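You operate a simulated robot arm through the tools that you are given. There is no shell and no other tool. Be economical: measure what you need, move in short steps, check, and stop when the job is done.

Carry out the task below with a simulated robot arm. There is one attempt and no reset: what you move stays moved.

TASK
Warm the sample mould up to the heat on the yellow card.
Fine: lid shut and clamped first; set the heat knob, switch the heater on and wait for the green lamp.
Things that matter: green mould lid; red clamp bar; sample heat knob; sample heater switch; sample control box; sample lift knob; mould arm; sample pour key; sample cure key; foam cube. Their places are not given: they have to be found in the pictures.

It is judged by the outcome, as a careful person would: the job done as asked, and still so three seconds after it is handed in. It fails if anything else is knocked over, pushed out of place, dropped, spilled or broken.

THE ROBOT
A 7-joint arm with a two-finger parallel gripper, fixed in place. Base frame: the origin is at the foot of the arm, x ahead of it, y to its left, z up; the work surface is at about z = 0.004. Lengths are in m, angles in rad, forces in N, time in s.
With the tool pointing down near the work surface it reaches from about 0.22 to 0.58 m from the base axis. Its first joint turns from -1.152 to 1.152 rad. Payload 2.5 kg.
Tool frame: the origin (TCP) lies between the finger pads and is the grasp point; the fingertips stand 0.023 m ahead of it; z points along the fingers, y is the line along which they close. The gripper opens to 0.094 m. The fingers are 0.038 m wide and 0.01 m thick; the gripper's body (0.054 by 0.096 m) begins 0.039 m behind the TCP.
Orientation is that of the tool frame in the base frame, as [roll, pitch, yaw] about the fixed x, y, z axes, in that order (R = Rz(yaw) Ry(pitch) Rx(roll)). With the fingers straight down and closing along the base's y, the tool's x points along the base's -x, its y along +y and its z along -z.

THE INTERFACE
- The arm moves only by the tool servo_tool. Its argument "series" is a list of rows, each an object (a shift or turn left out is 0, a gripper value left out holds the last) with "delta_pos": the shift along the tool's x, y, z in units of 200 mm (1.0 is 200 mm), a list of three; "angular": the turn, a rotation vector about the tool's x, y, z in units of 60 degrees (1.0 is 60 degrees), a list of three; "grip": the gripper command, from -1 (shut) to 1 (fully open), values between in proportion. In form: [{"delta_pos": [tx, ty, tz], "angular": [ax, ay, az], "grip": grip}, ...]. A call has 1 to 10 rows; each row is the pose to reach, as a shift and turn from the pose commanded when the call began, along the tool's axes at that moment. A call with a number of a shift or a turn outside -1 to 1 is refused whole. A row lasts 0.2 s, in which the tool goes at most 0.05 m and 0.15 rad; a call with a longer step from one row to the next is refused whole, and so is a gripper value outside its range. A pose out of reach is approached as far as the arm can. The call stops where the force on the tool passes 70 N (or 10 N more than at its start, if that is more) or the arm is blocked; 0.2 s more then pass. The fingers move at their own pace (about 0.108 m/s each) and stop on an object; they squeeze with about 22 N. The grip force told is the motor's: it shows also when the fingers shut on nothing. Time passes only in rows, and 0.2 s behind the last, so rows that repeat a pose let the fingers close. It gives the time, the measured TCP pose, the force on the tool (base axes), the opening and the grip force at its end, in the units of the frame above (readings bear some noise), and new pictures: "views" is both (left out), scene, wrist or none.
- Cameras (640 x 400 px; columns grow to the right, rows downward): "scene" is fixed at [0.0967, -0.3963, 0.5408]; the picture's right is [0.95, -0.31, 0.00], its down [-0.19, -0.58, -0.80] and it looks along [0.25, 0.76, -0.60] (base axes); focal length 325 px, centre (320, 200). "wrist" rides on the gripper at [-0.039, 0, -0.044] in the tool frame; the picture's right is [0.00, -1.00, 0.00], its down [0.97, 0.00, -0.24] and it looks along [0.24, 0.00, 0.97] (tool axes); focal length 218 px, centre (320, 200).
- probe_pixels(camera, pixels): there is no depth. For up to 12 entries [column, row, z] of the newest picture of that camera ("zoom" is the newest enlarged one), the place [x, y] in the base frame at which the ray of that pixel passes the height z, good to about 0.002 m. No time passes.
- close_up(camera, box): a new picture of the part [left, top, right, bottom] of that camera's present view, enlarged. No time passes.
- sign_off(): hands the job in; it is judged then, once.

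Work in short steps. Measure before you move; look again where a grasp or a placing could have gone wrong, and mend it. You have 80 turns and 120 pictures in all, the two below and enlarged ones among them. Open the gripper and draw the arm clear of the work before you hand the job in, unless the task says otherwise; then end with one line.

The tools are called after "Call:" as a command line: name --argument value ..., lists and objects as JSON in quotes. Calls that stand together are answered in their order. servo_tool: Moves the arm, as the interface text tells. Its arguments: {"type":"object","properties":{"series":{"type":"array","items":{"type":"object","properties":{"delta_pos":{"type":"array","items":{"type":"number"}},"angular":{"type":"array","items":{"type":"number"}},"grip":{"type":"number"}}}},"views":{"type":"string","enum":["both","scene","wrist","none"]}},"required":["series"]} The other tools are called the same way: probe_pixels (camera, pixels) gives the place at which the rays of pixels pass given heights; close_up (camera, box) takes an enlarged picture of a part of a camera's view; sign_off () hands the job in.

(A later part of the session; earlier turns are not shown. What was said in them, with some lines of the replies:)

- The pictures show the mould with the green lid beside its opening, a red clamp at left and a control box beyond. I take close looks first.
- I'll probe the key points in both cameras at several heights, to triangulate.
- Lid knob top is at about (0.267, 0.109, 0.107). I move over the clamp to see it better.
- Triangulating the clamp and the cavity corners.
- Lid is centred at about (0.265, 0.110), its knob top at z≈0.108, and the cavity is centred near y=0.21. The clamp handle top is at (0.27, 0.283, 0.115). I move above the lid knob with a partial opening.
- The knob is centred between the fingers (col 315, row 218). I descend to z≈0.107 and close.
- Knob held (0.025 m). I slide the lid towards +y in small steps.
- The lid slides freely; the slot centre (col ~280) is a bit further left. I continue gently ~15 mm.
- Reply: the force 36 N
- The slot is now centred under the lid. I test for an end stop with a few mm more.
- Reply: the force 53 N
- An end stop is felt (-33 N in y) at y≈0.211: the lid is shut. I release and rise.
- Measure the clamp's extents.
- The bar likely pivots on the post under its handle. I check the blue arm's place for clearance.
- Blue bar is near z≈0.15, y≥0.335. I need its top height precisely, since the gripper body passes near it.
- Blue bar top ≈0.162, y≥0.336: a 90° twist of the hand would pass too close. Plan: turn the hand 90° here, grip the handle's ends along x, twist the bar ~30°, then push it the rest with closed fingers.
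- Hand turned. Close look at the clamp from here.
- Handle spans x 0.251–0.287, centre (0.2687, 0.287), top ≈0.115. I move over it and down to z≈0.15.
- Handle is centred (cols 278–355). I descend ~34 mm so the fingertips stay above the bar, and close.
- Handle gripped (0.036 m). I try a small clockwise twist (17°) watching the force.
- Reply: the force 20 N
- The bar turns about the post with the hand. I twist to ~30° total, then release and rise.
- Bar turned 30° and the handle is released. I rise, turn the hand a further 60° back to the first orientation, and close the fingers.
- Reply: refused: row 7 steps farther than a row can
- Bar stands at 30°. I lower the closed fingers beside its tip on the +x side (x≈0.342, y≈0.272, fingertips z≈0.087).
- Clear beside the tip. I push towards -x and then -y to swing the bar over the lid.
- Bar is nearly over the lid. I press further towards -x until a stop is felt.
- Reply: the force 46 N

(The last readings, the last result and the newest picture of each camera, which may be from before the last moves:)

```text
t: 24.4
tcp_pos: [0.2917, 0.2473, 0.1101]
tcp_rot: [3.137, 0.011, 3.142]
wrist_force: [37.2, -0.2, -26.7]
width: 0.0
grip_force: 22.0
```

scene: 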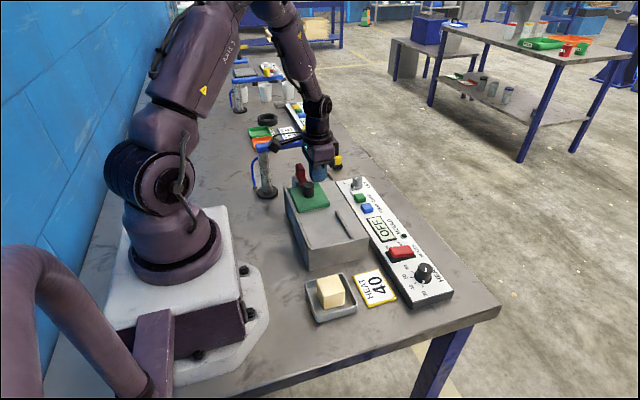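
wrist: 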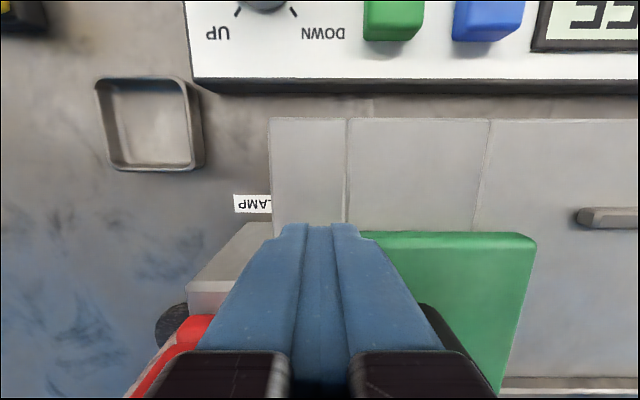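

Stop reached (37 N). I back off, rise, and look at the clamp.

Call:
servo_tool --series '[{"delta_pos": [-0.06, 0, 0]}, {"delta_pos": [-0.12, -0.05, -0.1]}, {"delta_pos": [-0.12, -0.05, -0.3]}, {"delta_pos": [-0.12, -0.15, -0.5]}, {"delta_pos": [-0.12, -0.3, -0.6]}, {"delta_pos": [-0.12, -0.45, -0.6]}, {"delta_pos": [-0.12, -0.45, -0.6]}]'

Call:
close_up --camera "scene" --box '[265, 140, 361, 220]'

Call:
close_up --camera "wrist" --box '[100, 20, 420, 220]'

```text
t: 26.0
tcp_pos: [0.3114, 0.1556, 0.2312]
tcp_rot: [-3.141, 0.003, -3.136]
wrist_force: [-0.1, 0.1, 0.0]
width: 0.0
grip_force: 22.3
```

scene: 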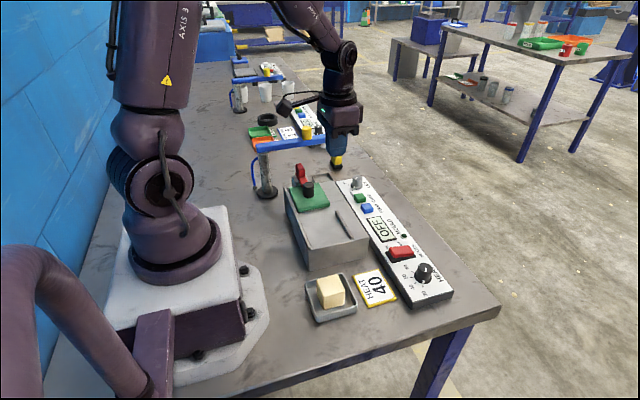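
wrist: 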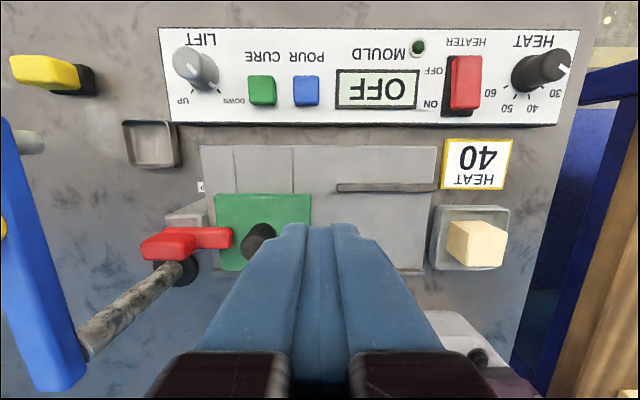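

```text
5.00 times, centred on (313, 180) of scene
```

zoom: 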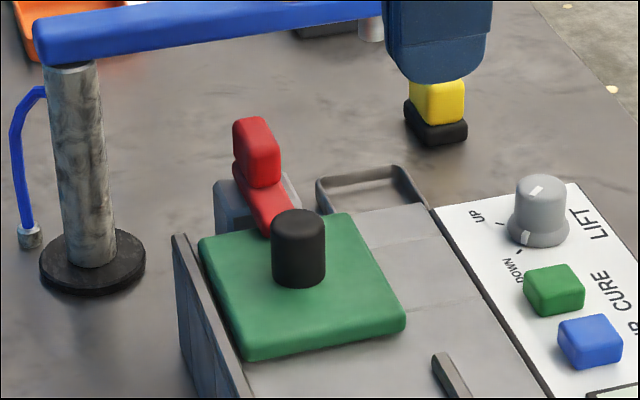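

```text
2.00 times, centred on (260, 120) of wrist
```

zoom: 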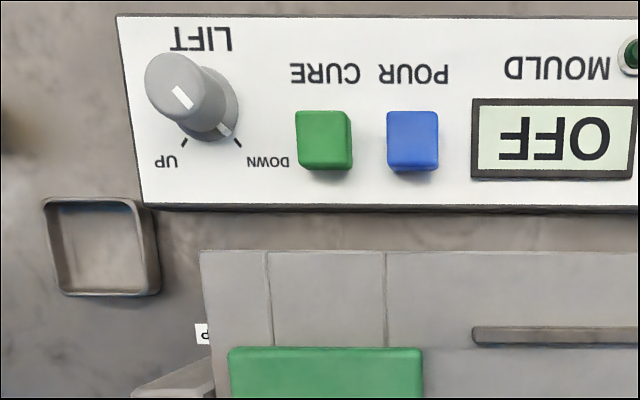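

Clamp bar now lies over the lid against its stop. Next: view the heat knob from above, with fingers opened a bit.

Call:
servo_tool --series '[{"delta_pos": [-0.1, -0.2, 0], "grip": 0}, {"delta_pos": [-0.2, -0.4, 0]}, {"delta_pos": [-0.3, -0.6, 0]}, {"delta_pos": [-0.4, -0.8, 0.0]}, {"delta_pos": [-0.5, -1.0, 0.0]}, {"delta_pos": [-0.55, -1.0, 0.1]}, {"delta_pos": [-0.55, -1.0, 0.1]}]'

Call:
close_up --camera "wrist" --box '[240, 120, 400, 220]'

Call:
close_up --camera "scene" --box '[360, 220, 472, 310]'

```text
t: 27.6
tcp_pos: [0.4221, -0.0412, 0.2091]
tcp_rot: [3.141, 0.002, -3.138]
wrist_force: [0.8, 0.5, -0.1]
width: 0.0469
grip_force: 0.1
```

scene: 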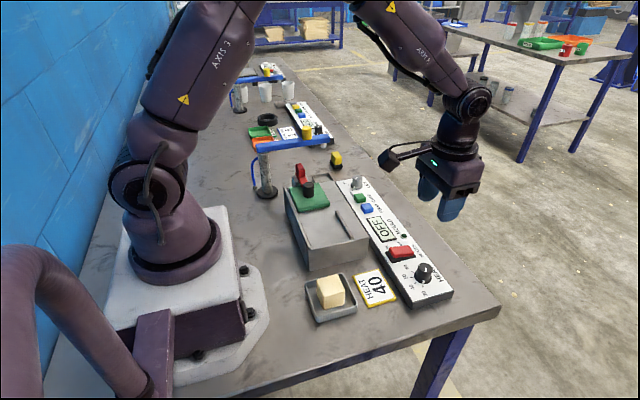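
wrist: 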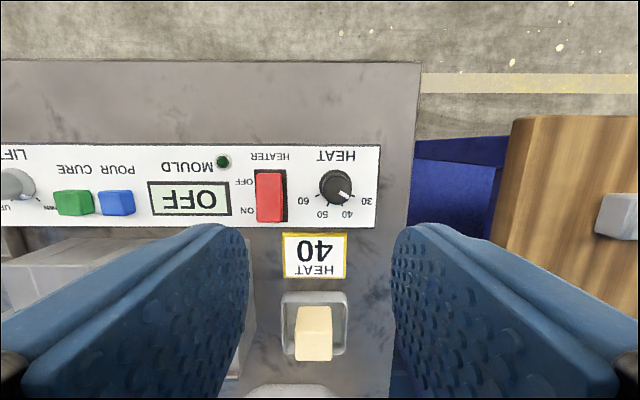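

```text
4.00 times, centred on (320, 170) of wrist
```

zoom: 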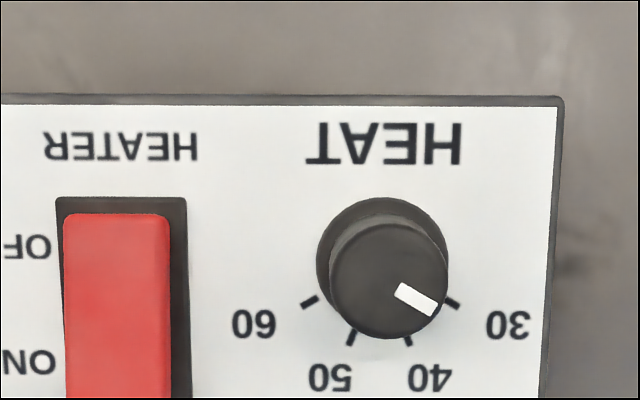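

```text
4.44 times, centred on (416, 265) of scene
```

zoom: 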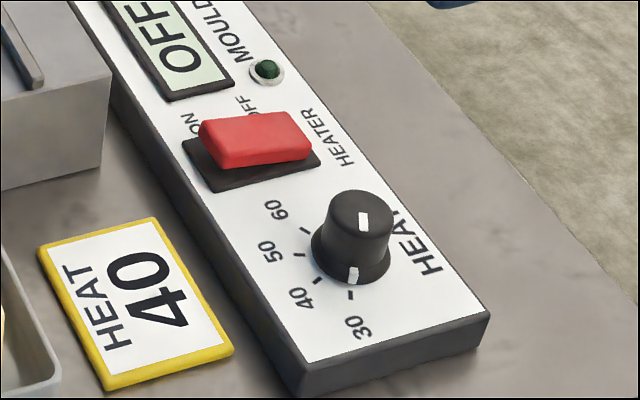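

Knob points to 30; the 40 tick is ~40° clockwise (seen from above). Locate the knob and the switch.

Call:
probe_pixels --camera "wrist" --pixels '[[337, 189.5, 0.045], [337, 189.5, 0.055], [335.5, 184.5, 0.03], [269, 197, 0.03], [269, 175, 0.035], [269, 219, 0.035], [220, 162, 0.03]]'

Call:
probe_pixels --camera "zoom" --pixels '[[362, 212, 0.045], [362, 212, 0.055], [350, 260, 0.03], [225, 160, 0.04], [300, 150, 0.04], [225, 125, 0.04], [250, 185, 0.022]]'

```text
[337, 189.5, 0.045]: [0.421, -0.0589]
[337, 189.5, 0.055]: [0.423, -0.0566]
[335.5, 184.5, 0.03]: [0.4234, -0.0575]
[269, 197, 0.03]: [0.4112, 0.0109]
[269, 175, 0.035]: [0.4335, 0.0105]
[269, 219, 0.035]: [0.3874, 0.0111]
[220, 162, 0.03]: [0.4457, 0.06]
```

```text
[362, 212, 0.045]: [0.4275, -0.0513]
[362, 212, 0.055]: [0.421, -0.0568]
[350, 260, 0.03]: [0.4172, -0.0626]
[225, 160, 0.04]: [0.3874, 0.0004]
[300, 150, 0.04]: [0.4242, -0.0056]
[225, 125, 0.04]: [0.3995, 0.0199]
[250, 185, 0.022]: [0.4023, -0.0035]
```

Knob axis ≈(0.422, -0.057), top 0.055. Descend around it (fingertips ≈0.038) and close.

Call:
servo_tool --series '[{"delta_pos": [0, -0.08, 0.15]}, {"delta_pos": [0, -0.08, 0.35]}, {"delta_pos": [0, -0.08, 0.55]}, {"delta_pos": [0, -0.08, 0.65]}, {"delta_pos": [0, -0.08, 0.65]}]'

```text
t: 28.8
tcp_pos: [0.4234, -0.0583, 0.0783]
tcp_rot: [3.14, 0.002, -3.138]
wrist_force: [0.2, 0.6, -0.3]
width: 0.0469
grip_force: 0.0
```

scene: 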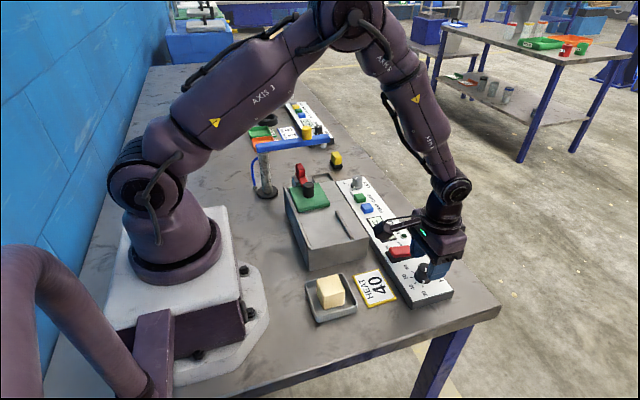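
wrist: 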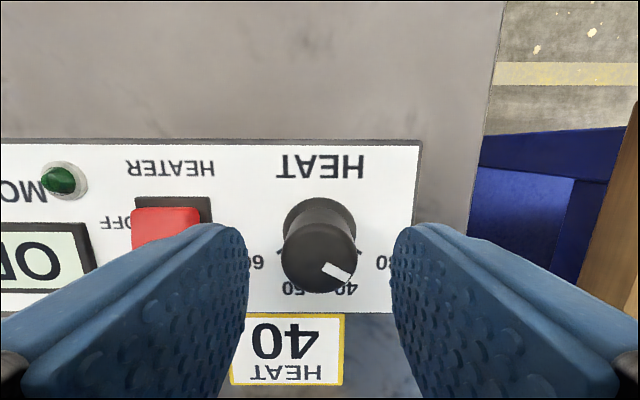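

Centred on the knob. Descend 17 mm and close.

Call:
servo_tool --series '[{"delta_pos": [-0.005, 0, 0.05]}, {"delta_pos": [-0.005, 0, 0.08]}, {"delta_pos": [-0.005, 0, 0.08], "grip": -1}, {"delta_pos": [-0.005, 0, 0.08]}, {"delta_pos": [-0.005, 0, 0.08]}]' --views "wrist"

```text
t: 30.0
tcp_pos: [0.4232, -0.058, 0.0641]
tcp_rot: [3.141, 0.002, -3.138]
wrist_force: [-0.2, 0.5, 1.3]
width: 0.0274
grip_force: 45.5
```

wrist: 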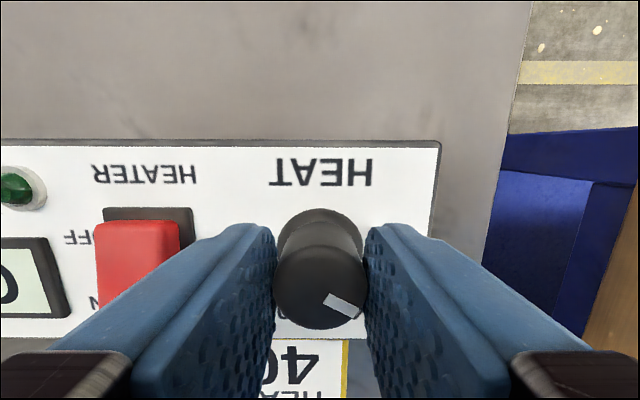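

Gripped. I turn 40° clockwise (+0.667 about the tool z).

Call:
servo_tool --series '[{"angular": [0, 0, 0.13]}, {"angular": [0, 0, 0.26]}, {"angular": [0, 0, 0.39]}, {"angular": [0, 0, 0.52]}, {"angular": [0, 0, 0.63]}, {"angular": [0, 0, 0.667]}, {"angular": [0, 0, 0.667]}]' --views "wrist"

Call:
close_up --camera "scene" --box '[360, 220, 472, 310]'

```text
t: 31.6
tcp_pos: [0.4221, -0.0594, 0.0637]
tcp_rot: [3.142, 0.0, 2.447]
wrist_force: [8.5, -18.8, -15.8]
width: 0.0275
grip_force: 44.8
```

wrist: 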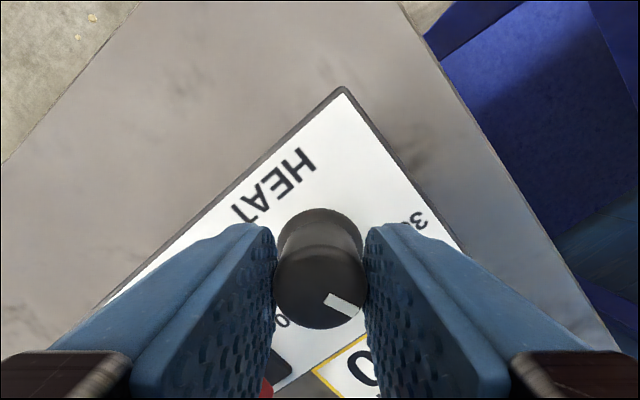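

```text
4.44 times, centred on (416, 265) of scene
```

zoom: 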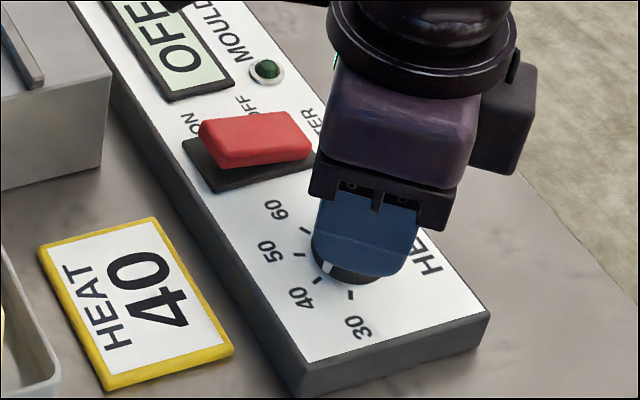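

The skirt mark now meets the 40 tick. I release, rise, and turn the hand back to check.

Call:
servo_tool --series '[{"grip": 0}, {"grip": 0}, {"delta_pos": [0, 0, -0.15]}, {"delta_pos": [0, 0, -0.35], "angular": [0, 0, -0.1]}, {"delta_pos": [0, 0, -0.55], "angular": [0, 0, -0.24]}, {"delta_pos": [0, 0, -0.6], "angular": [0, 0, -0.38]}, {"delta_pos": [0, 0, -0.6], "angular": [0, 0, -0.52]}, {"delta_pos": [0, 0, -0.6], "angular": [0, 0, -0.66]}, {"delta_pos": [0, 0, -0.6], "angular": [0, 0, -0.667]}]' --views "wrist"

Call:
close_up --camera "wrist" --box '[280, 140, 376, 220]'

Call:
close_up --camera "scene" --box '[390, 240, 454, 300]'

```text
t: 33.6
tcp_pos: [0.4224, -0.0583, 0.1846]
tcp_rot: [3.141, 0.002, -3.135]
wrist_force: [-1.1, 0.3, -0.2]
width: 0.0467
grip_force: 0.1
```

wrist: 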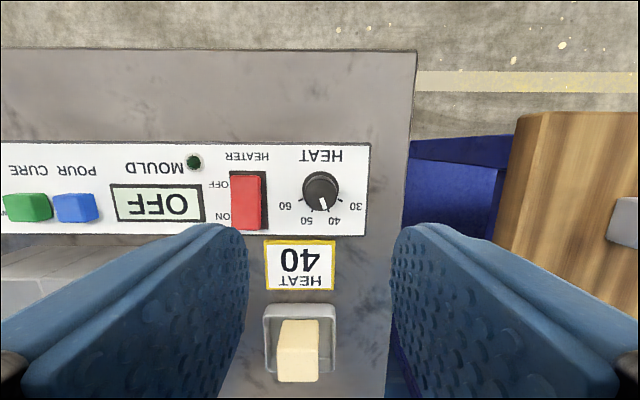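

```text
5.00 times, centred on (328, 180) of wrist
```

zoom: 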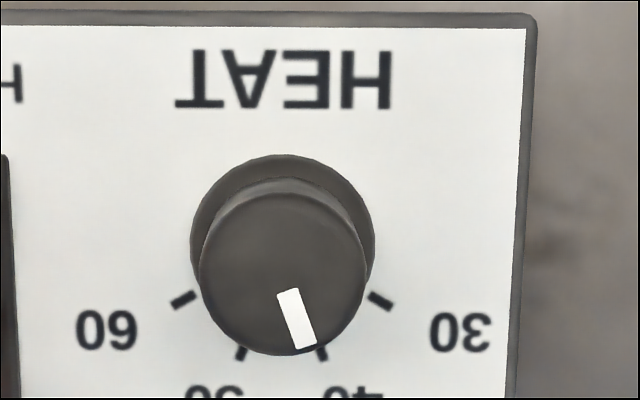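

```text
6.67 times, centred on (422, 270) of scene
```

zoom: 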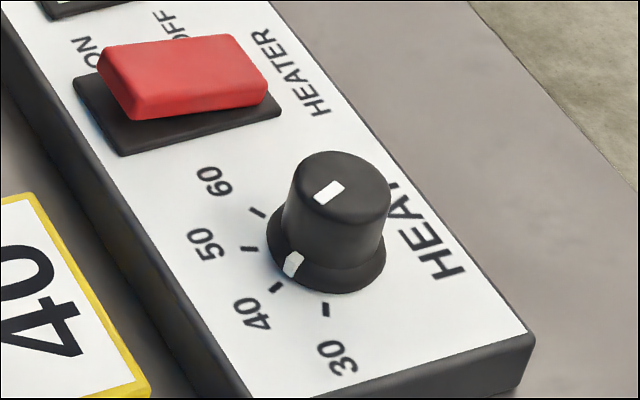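

Pointer near 40, perhaps 1–2° over. I take a bigger view to be sure.

Call:
close_up --camera "wrist" --box '[296, 168, 352, 218]'

Call:
close_up --camera "scene" --box '[404, 254, 444, 292]'

```text
8.00 times, centred on (324, 193) of wrist
```

zoom: 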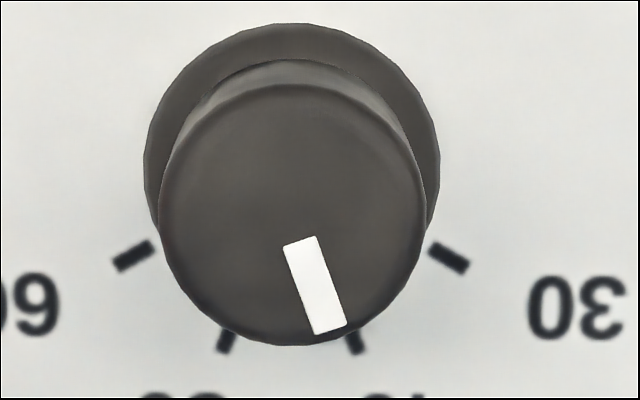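

```text
10.53 times, centred on (424, 273) of scene
```

zoom: 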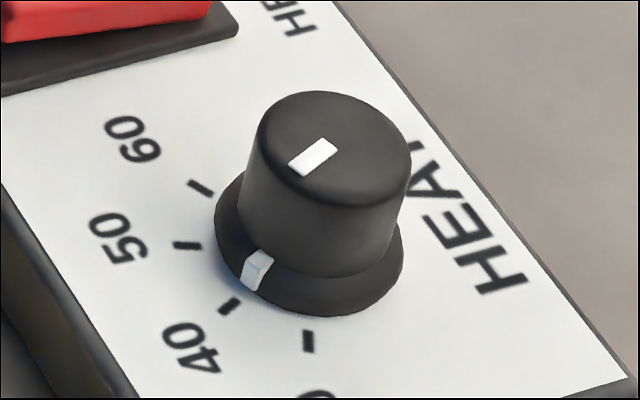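

The knob points to 40 within ~1°. Now the heater switch: a close look at it.

Call:
close_up --camera "wrist" --box '[200, 150, 280, 240]'

Call:
close_up --camera "scene" --box '[380, 232, 430, 268]'

```text
4.44 times, centred on (240, 195) of wrist
```

zoom: 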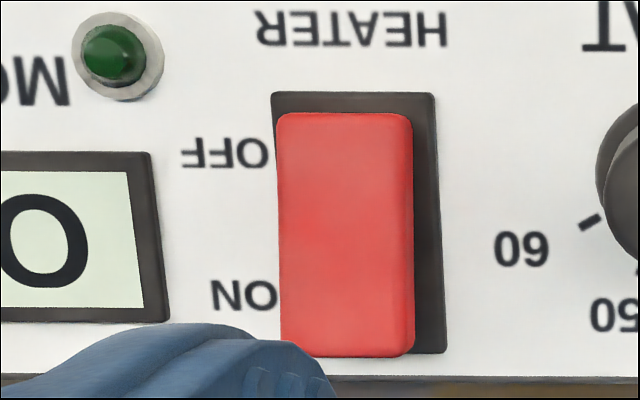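

```text
11.11 times, centred on (405, 250) of scene
```

zoom: 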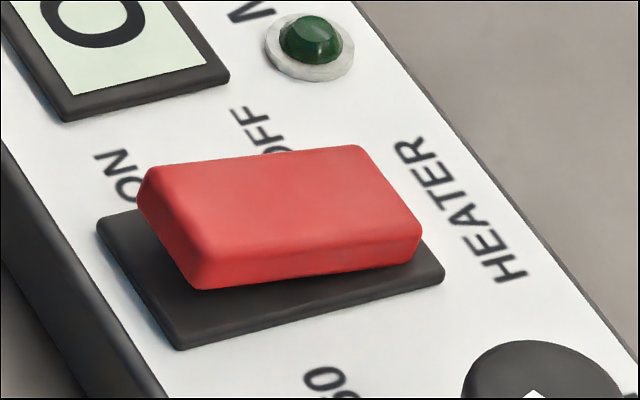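

Call:
probe_pixels --camera "wrist" --pixels '[[245.5, 173, 0.026], [245.5, 229.5, 0.026], [245.5, 229.5, 0.045], [245.5, 177, 0.03], [283, 200, 0.026], [246, 220, 0.045], [230, 225, 0.045], [262, 225, 0.045]]'

Call:
probe_pixels --camera "zoom" --pixels '[[145, 175, 0.04], [145, 175, 0.05], [200, 265, 0.04], [200, 265, 0.05], [420, 235, 0.03], [355, 150, 0.03], [100, 225, 0.026], [180, 345, 0.026], [440, 275, 0.026]]'

```text
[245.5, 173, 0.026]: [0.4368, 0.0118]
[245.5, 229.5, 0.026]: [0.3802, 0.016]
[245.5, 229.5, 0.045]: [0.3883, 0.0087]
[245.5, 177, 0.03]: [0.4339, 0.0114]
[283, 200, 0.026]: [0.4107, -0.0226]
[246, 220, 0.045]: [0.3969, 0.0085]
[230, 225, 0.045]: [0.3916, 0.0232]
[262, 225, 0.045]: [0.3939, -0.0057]
```

```text
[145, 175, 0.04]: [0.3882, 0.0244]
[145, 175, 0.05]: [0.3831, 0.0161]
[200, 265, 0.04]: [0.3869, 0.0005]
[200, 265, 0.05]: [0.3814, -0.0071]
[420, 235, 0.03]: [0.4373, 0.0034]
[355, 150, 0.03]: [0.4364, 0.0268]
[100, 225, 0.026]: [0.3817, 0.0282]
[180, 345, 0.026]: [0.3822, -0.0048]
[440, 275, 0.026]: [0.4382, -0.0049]
```

Rocker: ON end raised at x≈0.387, y≈0.011, z≈0.045. I close the fingers and move over that end.

Call:
servo_tool --series '[{"delta_pos": [0.1, 0.17, 0], "grip": -1}, {"delta_pos": [0.19, 0.347, 0]}, {"delta_pos": [0.19, 0.347, 0.2]}, {"delta_pos": [0.19, 0.347, 0.4]}, {"delta_pos": [0.19, 0.347, 0.52]}, {"delta_pos": [0.19, 0.347, 0.52]}]'

Call:
close_up --camera "scene" --box '[360, 222, 440, 272]'

```text
t: 35.0
tcp_pos: [0.3851, 0.013, 0.0799]
tcp_rot: [-3.14, 0.002, -3.139]
wrist_force: [-0.7, 0.3, 0.0]
width: 0.0
grip_force: 22.1
```

scene: 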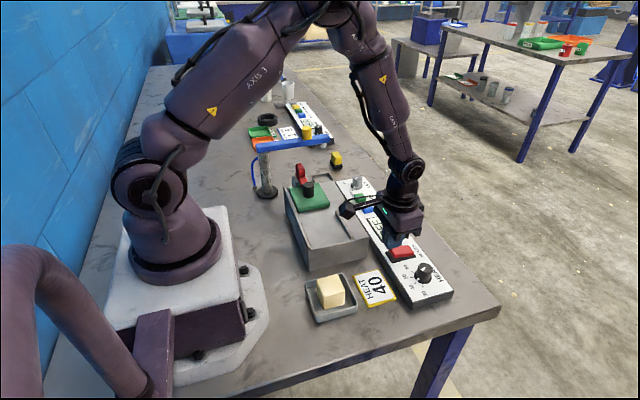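
wrist: 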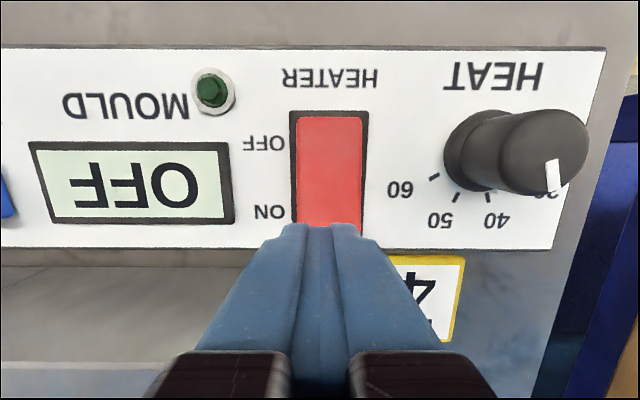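

```text
8.00 times, centred on (400, 247) of scene
```

zoom: 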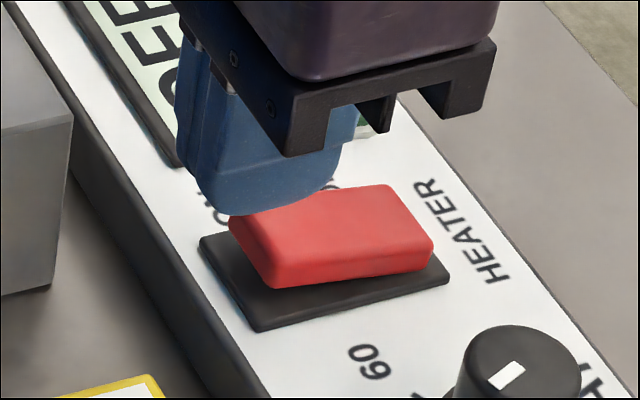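

In place. I press down in small steps.

Call:
servo_tool --series '[{"delta_pos": [0, -0.005, 0.05]}, {"delta_pos": [0, -0.005, 0.08]}, {"delta_pos": [0, -0.005, 0.1]}, {"delta_pos": [0, -0.005, 0.12]}, {"delta_pos": [0, -0.005, 0.135]}]'

```text
t: 35.9
tcp_pos: [0.3844, 0.0112, 0.0621]
tcp_rot: [3.141, 0.001, -3.136]
wrist_force: [-2.1, 0.1, 7.1]
width: 0.0
grip_force: 22.1
stopped in row 4: the force on the tool passed its limit (the readings are from after the stop); the commanded pose is now the measured one
```

scene: 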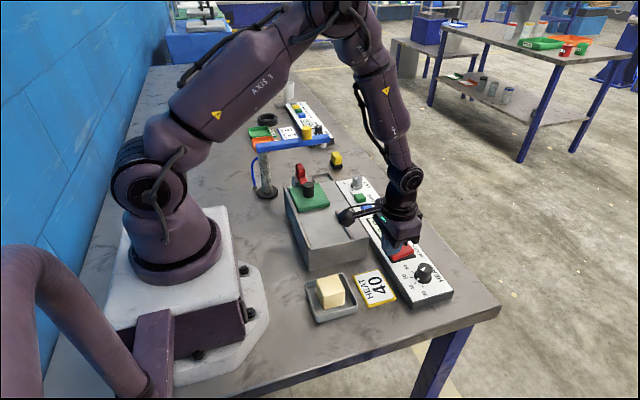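
wrist: 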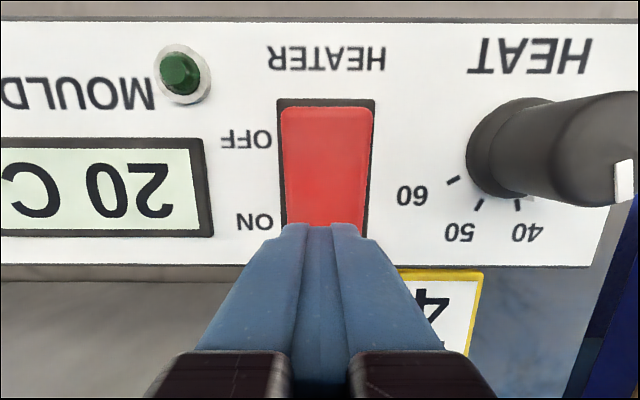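

The display now reads 20 C: the heater is on. I rise, draw back to a viewing height, and wait.

Call:
servo_tool --series '[{"delta_pos": [0, 0, -0.2]}, {"delta_pos": [0, 0, -0.4]}, {"delta_pos": [0, 0, -0.6]}, {"delta_pos": [0, 0, -0.75], "grip": 0.3}, {"delta_pos": [0, 0, -0.75]}, {"delta_pos": [0, 0, -0.75]}, {"delta_pos": [0, 0, -0.75]}, {"delta_pos": [0, 0, -0.75]}, {"delta_pos": [0, 0, -0.75]}, {"delta_pos": [0, 0, -0.75]}]'

Call:
close_up --camera "scene" --box '[340, 170, 460, 310]'

```text
t: 38.1
tcp_pos: [0.384, 0.0106, 0.2131]
tcp_rot: [-3.141, 0.0, -3.137]
wrist_force: [-0.7, -0.4, -0.2]
width: 0.0616
grip_force: 0.1
```

scene: 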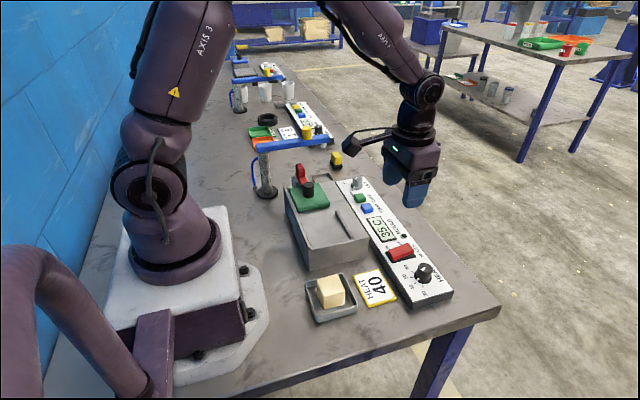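
wrist: 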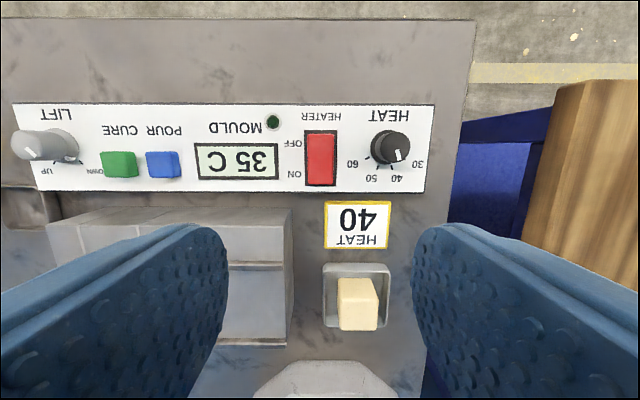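

```text
2.86 times, centred on (400, 240) of scene
```

zoom: 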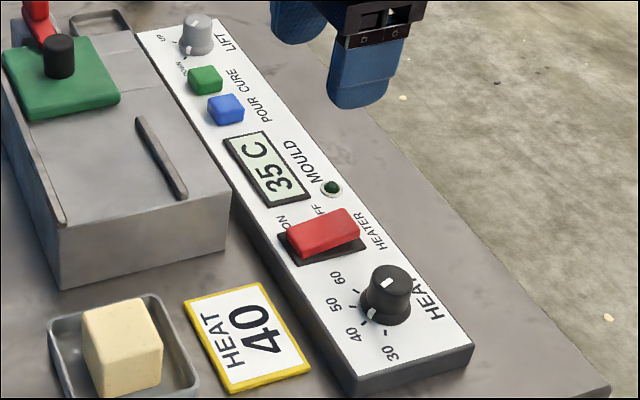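

Display at 35 C and rising. I wait more.

Call:
servo_tool --series '[{"grip": 1}, {}, {}, {}, {}, {}, {}, {}, {}, {}]' --views "none"

Call:
servo_tool --series '[{}, {}, {}, {}, {}, {}, {}, {}, {}, {}]'

Call:
close_up --camera "scene" --box '[340, 170, 460, 310]'

```text
t: 40.3
tcp_pos: [0.3848, 0.0104, 0.2142]
tcp_rot: [3.14, 0.0, -3.135]
wrist_force: [-0.2, 0.3, -0.5]
width: 0.0941
grip_force: 0.1
```

```text
t: 42.5
tcp_pos: [0.3849, 0.0108, 0.2129]
tcp_rot: [3.14, 0.0, -3.135]
wrist_force: [-0.2, 0.2, 0.6]
width: 0.0941
grip_force: 0.0
```

scene: 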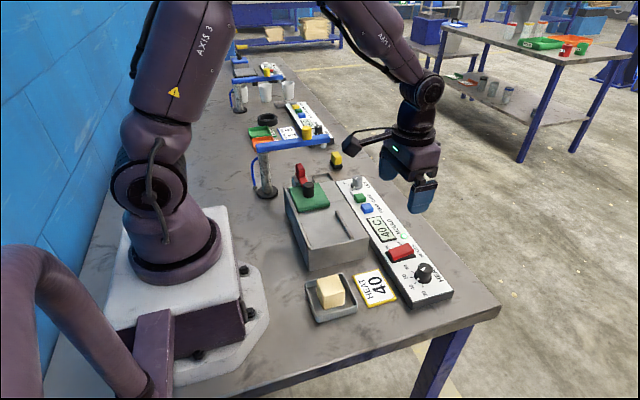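
wrist: 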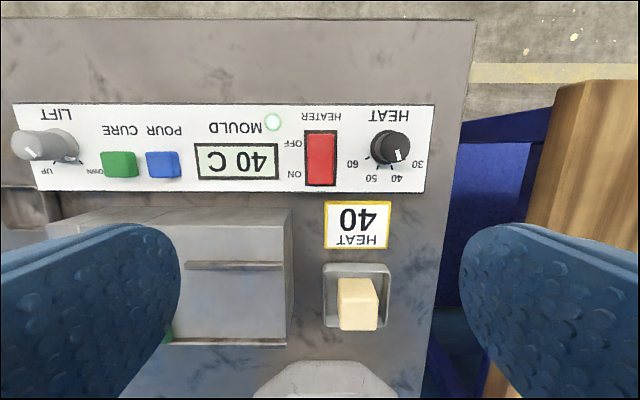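

```text
2.86 times, centred on (400, 240) of scene
```

zoom: 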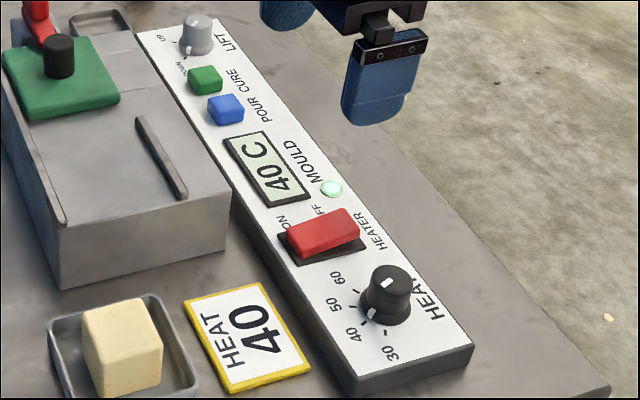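

The display shows 40 C and the green lamp is lit. I draw the arm higher and check that it holds.

Call:
servo_tool --series '[{"delta_pos": [0, 0, -0.15]}, {"delta_pos": [0, 0, -0.3]}, {"delta_pos": [0, 0, -0.4]}, {"delta_pos": [0, 0, -0.4]}, {"delta_pos": [0, 0, -0.4]}, {"delta_pos": [0, 0, -0.4]}, {"delta_pos": [0, 0, -0.4]}, {"delta_pos": [0, 0, -0.4]}]'

```text
t: 44.3
tcp_pos: [0.3829, 0.0114, 0.2915]
tcp_rot: [3.139, 0.001, -3.135]
wrist_force: [-0.6, 0.2, -0.3]
width: 0.094
grip_force: 0.0
```

scene: 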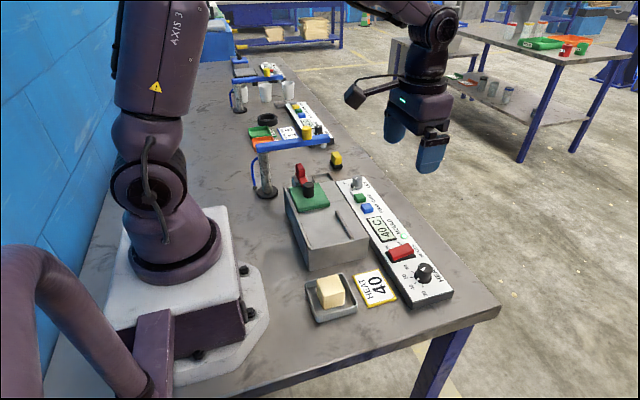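
wrist: 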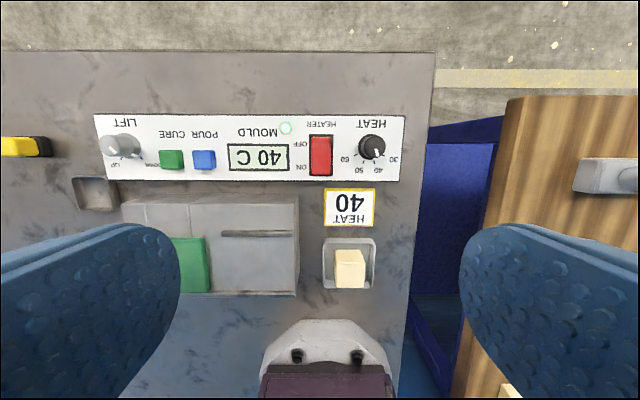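

Steady at 40 C with the lamp lit, and the arm is clear. I hand the job in.

Call:
sign_off

```text
The job is handed in.
```

The sample mould is at 40 C, the heat on the yellow card: lid shut and clamped, heat knob at 40, heater on, green lamp lit, and the arm clear with the gripper open.
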